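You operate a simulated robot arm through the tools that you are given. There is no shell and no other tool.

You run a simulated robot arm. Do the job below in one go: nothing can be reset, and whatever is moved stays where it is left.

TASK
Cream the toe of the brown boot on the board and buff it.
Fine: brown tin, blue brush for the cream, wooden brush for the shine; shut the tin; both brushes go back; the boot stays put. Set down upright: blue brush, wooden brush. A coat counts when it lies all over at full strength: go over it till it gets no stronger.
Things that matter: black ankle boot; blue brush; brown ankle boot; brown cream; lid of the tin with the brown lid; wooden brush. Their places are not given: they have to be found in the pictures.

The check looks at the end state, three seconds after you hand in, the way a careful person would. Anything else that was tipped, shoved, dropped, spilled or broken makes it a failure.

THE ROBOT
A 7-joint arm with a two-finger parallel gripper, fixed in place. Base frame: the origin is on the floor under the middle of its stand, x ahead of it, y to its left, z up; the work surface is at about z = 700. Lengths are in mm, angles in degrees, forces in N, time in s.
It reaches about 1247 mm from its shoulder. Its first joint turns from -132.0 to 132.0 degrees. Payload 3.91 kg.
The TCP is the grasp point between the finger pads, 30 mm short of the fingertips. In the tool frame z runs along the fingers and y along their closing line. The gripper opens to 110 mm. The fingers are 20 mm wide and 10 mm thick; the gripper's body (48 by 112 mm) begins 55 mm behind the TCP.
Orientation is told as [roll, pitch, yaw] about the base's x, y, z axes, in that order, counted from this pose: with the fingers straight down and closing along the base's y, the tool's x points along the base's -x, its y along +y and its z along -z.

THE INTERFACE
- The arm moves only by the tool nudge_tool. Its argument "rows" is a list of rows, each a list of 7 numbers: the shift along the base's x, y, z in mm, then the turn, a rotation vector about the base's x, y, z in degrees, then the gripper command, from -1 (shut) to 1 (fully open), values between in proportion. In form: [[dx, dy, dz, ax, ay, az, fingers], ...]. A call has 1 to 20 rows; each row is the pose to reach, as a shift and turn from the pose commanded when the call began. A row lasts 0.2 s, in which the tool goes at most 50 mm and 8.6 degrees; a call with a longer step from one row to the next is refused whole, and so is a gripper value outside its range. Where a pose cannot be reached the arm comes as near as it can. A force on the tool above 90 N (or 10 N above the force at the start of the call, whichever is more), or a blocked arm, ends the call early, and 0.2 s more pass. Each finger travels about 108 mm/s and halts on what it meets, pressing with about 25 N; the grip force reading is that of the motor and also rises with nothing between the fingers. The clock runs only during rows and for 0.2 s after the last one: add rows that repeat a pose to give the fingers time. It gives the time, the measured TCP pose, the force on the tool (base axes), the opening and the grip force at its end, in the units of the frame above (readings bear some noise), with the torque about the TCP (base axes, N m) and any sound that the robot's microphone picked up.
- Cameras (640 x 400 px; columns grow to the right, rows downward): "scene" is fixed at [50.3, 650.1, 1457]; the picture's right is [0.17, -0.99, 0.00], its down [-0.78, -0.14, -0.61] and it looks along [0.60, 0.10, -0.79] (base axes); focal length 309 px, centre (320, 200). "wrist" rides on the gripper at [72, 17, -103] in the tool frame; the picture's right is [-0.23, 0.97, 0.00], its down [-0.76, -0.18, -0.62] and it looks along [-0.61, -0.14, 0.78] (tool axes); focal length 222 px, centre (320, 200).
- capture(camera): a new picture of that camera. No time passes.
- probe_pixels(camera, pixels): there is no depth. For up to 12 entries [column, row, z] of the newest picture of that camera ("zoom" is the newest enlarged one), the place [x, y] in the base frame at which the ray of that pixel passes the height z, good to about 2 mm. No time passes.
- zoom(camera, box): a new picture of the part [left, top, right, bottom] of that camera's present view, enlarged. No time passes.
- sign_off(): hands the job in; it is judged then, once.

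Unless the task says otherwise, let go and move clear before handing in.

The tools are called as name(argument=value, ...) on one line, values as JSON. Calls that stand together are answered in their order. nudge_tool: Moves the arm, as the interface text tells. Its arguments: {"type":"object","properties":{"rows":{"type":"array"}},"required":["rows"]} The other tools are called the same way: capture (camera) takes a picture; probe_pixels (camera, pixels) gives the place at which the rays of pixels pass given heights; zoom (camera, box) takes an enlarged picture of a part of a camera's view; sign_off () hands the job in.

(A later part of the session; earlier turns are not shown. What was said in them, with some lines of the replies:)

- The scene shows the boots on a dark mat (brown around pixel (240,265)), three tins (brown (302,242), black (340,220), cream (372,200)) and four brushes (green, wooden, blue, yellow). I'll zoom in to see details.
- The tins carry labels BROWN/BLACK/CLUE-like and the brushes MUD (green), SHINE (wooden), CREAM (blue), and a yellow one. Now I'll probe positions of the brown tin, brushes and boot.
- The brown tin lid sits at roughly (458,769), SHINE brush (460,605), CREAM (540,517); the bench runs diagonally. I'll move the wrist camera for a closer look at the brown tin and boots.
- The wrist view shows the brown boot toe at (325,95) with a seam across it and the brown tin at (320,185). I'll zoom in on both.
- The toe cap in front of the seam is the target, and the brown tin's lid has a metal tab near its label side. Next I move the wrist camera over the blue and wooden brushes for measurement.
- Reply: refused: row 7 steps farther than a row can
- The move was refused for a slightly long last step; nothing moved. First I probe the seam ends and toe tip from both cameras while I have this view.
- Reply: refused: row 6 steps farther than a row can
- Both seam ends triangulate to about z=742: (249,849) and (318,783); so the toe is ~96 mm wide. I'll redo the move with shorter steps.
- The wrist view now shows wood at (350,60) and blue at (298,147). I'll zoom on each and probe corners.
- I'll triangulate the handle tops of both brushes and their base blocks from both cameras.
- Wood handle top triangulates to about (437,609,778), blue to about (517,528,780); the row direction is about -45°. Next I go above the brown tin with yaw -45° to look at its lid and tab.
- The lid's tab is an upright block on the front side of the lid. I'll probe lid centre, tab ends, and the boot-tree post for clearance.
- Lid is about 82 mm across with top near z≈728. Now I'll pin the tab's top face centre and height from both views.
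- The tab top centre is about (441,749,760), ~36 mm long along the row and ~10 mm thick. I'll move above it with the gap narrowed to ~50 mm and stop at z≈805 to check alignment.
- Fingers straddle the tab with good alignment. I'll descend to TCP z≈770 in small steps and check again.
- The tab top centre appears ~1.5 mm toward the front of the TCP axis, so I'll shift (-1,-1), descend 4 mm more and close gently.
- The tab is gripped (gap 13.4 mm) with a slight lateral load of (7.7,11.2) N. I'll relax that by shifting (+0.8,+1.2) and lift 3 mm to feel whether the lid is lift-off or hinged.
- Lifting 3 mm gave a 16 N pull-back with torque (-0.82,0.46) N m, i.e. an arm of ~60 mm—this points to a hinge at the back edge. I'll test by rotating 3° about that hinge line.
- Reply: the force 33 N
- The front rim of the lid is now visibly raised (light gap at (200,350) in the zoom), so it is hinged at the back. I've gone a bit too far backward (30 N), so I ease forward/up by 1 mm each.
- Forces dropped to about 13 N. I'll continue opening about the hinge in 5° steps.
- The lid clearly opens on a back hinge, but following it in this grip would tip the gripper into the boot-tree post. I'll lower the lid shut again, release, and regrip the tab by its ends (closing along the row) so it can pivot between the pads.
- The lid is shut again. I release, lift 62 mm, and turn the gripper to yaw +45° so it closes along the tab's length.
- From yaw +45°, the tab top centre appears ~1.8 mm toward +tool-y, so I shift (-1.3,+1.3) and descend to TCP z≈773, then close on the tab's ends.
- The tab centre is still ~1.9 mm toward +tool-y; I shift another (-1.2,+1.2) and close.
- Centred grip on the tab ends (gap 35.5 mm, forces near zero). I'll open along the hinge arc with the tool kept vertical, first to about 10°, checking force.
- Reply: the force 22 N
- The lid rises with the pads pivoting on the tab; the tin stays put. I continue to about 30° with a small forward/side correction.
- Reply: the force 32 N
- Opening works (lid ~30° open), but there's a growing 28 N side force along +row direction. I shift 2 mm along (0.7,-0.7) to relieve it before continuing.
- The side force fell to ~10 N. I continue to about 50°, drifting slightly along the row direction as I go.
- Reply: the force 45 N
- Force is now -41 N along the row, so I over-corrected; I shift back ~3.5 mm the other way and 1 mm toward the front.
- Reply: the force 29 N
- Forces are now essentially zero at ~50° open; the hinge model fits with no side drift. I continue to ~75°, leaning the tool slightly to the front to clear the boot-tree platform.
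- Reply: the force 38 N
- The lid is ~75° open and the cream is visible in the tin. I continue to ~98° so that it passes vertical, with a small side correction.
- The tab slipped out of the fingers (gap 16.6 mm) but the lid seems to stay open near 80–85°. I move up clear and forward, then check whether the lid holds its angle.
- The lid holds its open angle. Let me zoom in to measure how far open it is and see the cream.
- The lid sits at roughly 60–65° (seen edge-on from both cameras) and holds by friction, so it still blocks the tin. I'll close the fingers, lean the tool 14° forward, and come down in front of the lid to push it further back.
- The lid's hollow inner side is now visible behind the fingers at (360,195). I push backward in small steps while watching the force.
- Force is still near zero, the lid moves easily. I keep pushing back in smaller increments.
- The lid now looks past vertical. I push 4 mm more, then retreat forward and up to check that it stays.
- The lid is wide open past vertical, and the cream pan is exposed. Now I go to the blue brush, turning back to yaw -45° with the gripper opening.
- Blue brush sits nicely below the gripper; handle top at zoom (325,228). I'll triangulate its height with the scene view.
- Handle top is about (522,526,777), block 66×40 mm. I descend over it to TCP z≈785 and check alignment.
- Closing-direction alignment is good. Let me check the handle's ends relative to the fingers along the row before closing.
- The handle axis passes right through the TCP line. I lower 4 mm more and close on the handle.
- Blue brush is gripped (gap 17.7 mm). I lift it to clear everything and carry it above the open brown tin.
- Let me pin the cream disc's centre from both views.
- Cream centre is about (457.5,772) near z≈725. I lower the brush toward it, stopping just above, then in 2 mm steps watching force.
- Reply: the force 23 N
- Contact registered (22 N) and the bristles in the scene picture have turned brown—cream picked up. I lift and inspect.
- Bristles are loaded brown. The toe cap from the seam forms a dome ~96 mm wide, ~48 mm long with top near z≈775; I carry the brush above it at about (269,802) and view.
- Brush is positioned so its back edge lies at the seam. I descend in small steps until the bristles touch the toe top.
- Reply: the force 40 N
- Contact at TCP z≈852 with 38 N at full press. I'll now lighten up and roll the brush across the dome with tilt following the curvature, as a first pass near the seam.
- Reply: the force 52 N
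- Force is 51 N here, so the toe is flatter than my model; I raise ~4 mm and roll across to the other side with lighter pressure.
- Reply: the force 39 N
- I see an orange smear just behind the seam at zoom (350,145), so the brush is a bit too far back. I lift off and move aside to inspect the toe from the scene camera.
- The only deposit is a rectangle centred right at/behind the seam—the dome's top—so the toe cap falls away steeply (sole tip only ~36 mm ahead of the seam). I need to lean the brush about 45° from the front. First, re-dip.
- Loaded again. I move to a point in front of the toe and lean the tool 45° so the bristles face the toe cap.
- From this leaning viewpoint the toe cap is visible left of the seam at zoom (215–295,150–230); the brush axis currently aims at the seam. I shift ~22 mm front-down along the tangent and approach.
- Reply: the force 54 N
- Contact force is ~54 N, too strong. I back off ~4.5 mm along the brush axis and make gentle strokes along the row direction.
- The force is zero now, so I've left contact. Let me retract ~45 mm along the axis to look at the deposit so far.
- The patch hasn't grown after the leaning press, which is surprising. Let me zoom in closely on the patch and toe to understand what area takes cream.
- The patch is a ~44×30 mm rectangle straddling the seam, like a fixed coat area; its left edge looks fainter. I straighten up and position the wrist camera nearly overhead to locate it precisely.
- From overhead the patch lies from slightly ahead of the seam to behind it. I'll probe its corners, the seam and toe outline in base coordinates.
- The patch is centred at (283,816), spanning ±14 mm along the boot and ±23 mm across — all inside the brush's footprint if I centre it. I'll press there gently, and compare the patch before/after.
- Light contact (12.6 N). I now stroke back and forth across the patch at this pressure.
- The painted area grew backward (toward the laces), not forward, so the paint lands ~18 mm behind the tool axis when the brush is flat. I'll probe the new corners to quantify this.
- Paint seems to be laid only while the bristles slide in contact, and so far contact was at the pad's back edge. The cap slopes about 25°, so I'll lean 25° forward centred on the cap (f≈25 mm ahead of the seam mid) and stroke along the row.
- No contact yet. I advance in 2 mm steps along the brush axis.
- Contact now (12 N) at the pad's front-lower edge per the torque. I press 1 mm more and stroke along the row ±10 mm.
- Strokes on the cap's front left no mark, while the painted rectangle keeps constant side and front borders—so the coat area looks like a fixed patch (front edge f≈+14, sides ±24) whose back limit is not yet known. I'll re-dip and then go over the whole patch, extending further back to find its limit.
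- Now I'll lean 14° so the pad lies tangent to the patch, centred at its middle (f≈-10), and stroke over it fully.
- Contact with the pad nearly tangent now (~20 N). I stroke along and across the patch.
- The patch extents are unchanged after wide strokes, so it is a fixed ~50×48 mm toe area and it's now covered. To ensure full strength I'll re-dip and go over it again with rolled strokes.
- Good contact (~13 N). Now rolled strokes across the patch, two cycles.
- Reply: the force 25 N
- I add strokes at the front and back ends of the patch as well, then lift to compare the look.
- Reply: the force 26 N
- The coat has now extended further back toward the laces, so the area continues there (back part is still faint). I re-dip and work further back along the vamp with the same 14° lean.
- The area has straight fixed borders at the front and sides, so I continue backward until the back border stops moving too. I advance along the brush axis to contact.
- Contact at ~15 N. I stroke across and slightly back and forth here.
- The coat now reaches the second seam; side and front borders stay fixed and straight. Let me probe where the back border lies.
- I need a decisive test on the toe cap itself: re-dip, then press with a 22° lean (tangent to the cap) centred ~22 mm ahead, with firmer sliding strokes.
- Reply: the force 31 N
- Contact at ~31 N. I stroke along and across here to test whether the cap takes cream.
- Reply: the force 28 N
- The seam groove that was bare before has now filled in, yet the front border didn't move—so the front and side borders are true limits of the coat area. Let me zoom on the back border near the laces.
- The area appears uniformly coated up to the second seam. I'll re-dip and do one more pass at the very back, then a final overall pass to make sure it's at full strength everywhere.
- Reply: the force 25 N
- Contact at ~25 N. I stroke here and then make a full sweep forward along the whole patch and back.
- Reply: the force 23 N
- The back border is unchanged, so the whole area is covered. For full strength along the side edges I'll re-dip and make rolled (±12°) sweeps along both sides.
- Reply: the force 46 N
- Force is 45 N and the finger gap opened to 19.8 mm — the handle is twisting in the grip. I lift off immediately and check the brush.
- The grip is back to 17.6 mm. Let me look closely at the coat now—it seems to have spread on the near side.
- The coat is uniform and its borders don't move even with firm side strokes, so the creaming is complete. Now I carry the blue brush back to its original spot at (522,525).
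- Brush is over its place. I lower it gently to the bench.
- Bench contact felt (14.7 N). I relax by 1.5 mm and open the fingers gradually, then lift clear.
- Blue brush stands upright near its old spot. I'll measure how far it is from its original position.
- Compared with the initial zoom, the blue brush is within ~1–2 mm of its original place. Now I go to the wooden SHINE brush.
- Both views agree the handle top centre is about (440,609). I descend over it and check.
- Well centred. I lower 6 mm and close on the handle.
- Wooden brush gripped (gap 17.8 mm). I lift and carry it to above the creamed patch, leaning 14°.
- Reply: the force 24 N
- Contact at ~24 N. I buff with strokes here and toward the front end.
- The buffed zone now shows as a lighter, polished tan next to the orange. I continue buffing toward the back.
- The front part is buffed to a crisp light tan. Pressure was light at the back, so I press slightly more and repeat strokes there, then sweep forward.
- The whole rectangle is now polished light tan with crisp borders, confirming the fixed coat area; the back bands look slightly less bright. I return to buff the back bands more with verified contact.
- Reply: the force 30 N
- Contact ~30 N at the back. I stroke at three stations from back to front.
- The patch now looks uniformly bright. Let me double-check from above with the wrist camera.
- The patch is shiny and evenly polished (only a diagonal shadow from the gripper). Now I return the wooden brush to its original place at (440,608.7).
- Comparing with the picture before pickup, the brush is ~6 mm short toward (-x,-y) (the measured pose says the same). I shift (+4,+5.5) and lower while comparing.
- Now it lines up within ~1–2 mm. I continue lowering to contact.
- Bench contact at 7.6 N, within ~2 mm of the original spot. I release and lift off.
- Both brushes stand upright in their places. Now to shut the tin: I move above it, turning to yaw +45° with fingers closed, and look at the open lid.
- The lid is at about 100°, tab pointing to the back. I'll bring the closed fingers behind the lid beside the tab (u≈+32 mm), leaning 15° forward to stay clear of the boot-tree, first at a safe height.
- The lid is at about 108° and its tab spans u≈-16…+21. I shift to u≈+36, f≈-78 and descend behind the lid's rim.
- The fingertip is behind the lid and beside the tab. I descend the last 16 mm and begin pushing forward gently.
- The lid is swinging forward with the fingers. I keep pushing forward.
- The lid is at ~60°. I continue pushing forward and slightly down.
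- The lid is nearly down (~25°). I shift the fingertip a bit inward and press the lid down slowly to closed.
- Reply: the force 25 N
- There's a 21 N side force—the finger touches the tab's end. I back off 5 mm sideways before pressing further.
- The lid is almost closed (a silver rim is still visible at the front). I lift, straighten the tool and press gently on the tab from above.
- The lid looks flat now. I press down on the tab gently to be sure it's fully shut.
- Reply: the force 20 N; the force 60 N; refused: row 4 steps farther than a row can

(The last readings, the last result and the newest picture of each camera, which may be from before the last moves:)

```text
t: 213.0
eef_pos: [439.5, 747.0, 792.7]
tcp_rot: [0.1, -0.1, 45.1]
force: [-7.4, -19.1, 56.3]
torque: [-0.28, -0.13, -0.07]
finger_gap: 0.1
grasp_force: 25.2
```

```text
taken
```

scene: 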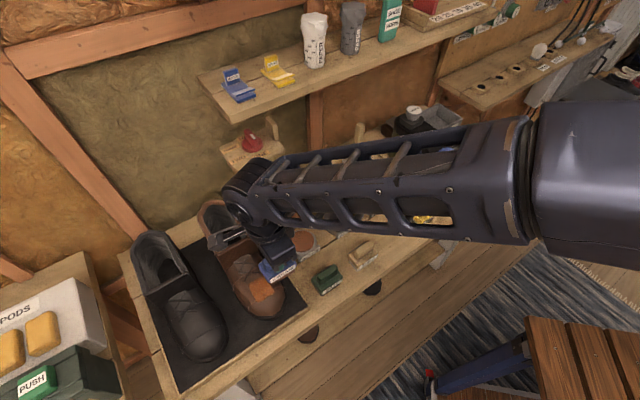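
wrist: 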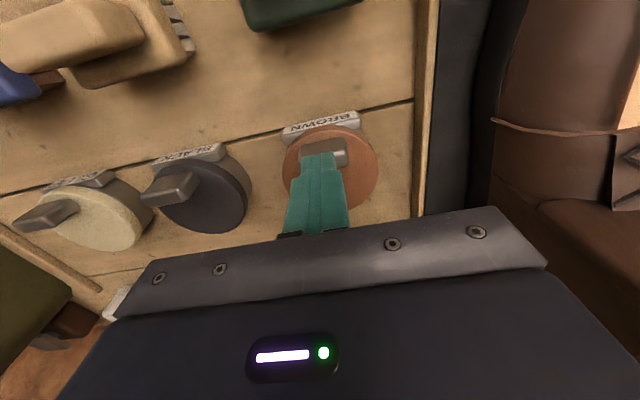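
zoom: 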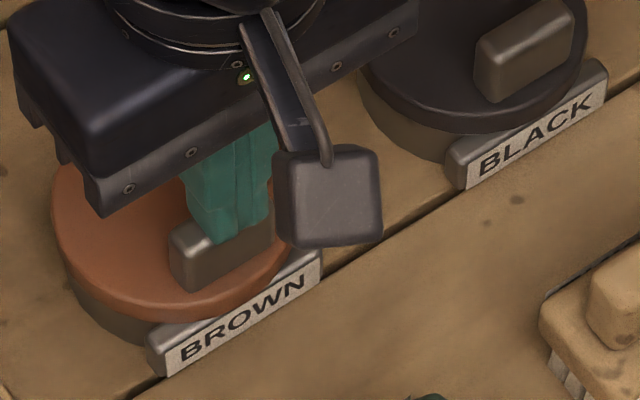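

Rigid at 56 N — the lid is shut. I retract upward in shorter steps.

nudge_tool(rows=[[0, 0, 8, 0, 0, 0, -1], [0, 0, 40, 0, 0, 0, -1], [0, 0, 75, 0, 0, 0, -1], [-10, -25, 105, 0, 0, 0, -1], [-15, -60, 130, 0, 0, 0, -1], [-15, -105, 140, 0, 0, 0, -1], [-15, -150, 140, 0, 0, 0, -1], [-15, -195, 140, 0, 0, 0, -1]])

capture(camera="scene")

zoom(camera="scene", box=[280, 215, 360, 265])

zoom(camera="scene", box=[110, 180, 330, 390])

```text
t: 214.8
eef_pos: [421.8, 554.5, 933.1]
tcp_rot: [0.0, 0.1, 45.0]
force: [0.2, 0.7, 0.2]
torque: [0.02, -0.04, 0.0]
finger_gap: 0.2
grasp_force: 25.2
```

```text
taken
```

scene: 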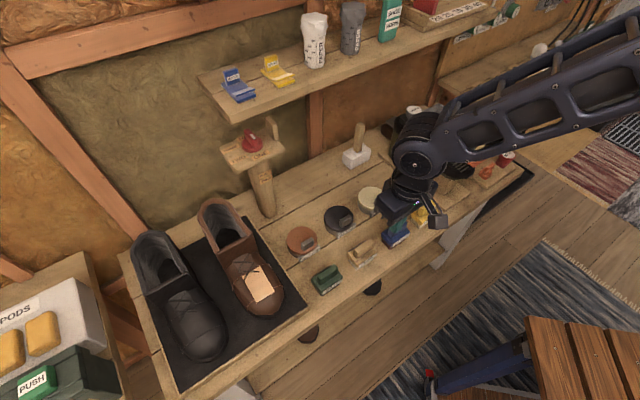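

```text
8.00 times, centred on (320, 240) of scene
```

zoom: 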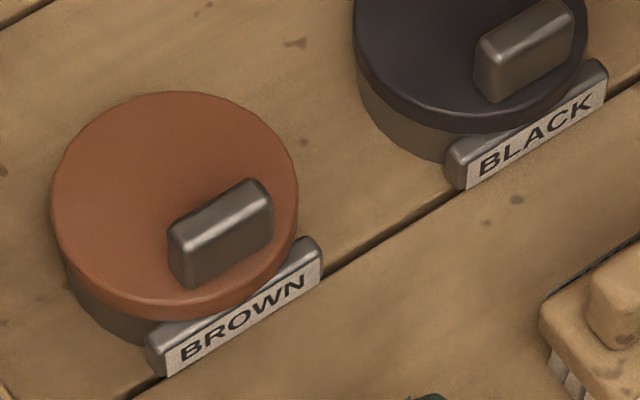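

```text
1.90 times, centred on (220, 285) of scene
```

zoom: 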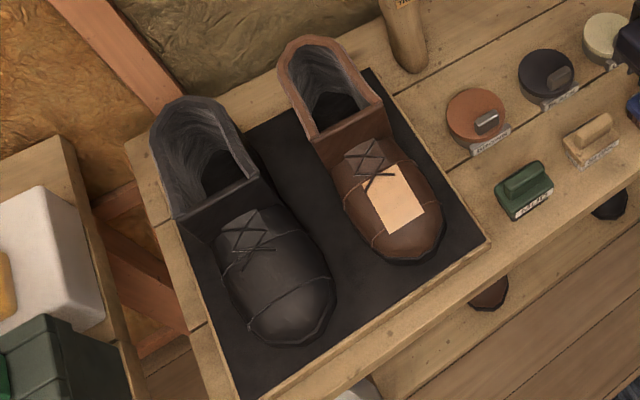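

The tin is shut exactly as at the start, both brushes are upright, and the boots are in place. One last close look at the polished patch and the brushes without the arm's shadow.

zoom(camera="scene", box=[235, 255, 285, 310])

zoom(camera="scene", box=[310, 190, 450, 290])

```text
7.27 times, centred on (260, 282) of scene
```

zoom: 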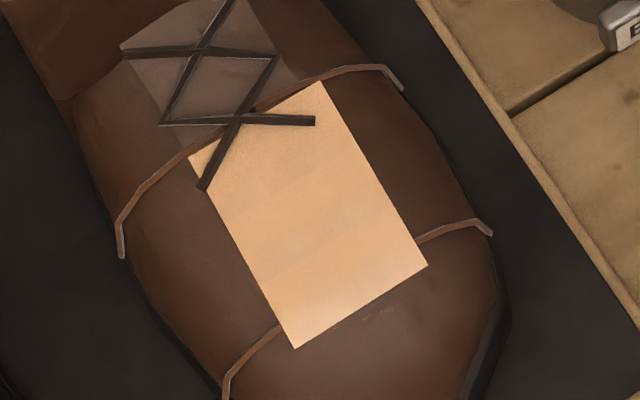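

```text
4.00 times, centred on (380, 240) of scene
```

zoom: 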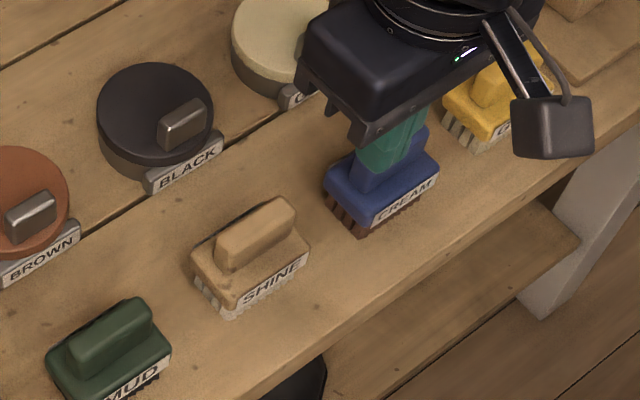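

The tin is shut, both brushes stand upright in their places, and the toe patch shows an even polish. The gripper is empty and clear, so I hand in.

sign_off()

```text
The job is handed in.
```

The brown boot's toe is creamed and buffed, and I handed the job in; no verdict came back.

- **Toe:** The cream only ever took on one rectangle, about 70 by 48 mm. It runs from just ahead of the toe seam back to the lace seam. Firm strokes on the cap in front of it left no mark, so I treated that rectangle as the area to coat. I went over it until it got no stronger, then buffed it to an even shine.
- **Tin:** I opened the brown tin's lid by its tab and pressed it shut again at the end. It looks exactly as it did at the start.
- **Brushes:** Both stand upright. The blue brush is within about 2 mm of where it was and the wooden brush within about 4 mm. The blue brush's bristles still have brown cream on them.
- **Boot:** The brown boot slid back about 3 mm on the mat during the work. Nothing else looks disturbed in the last pictures.
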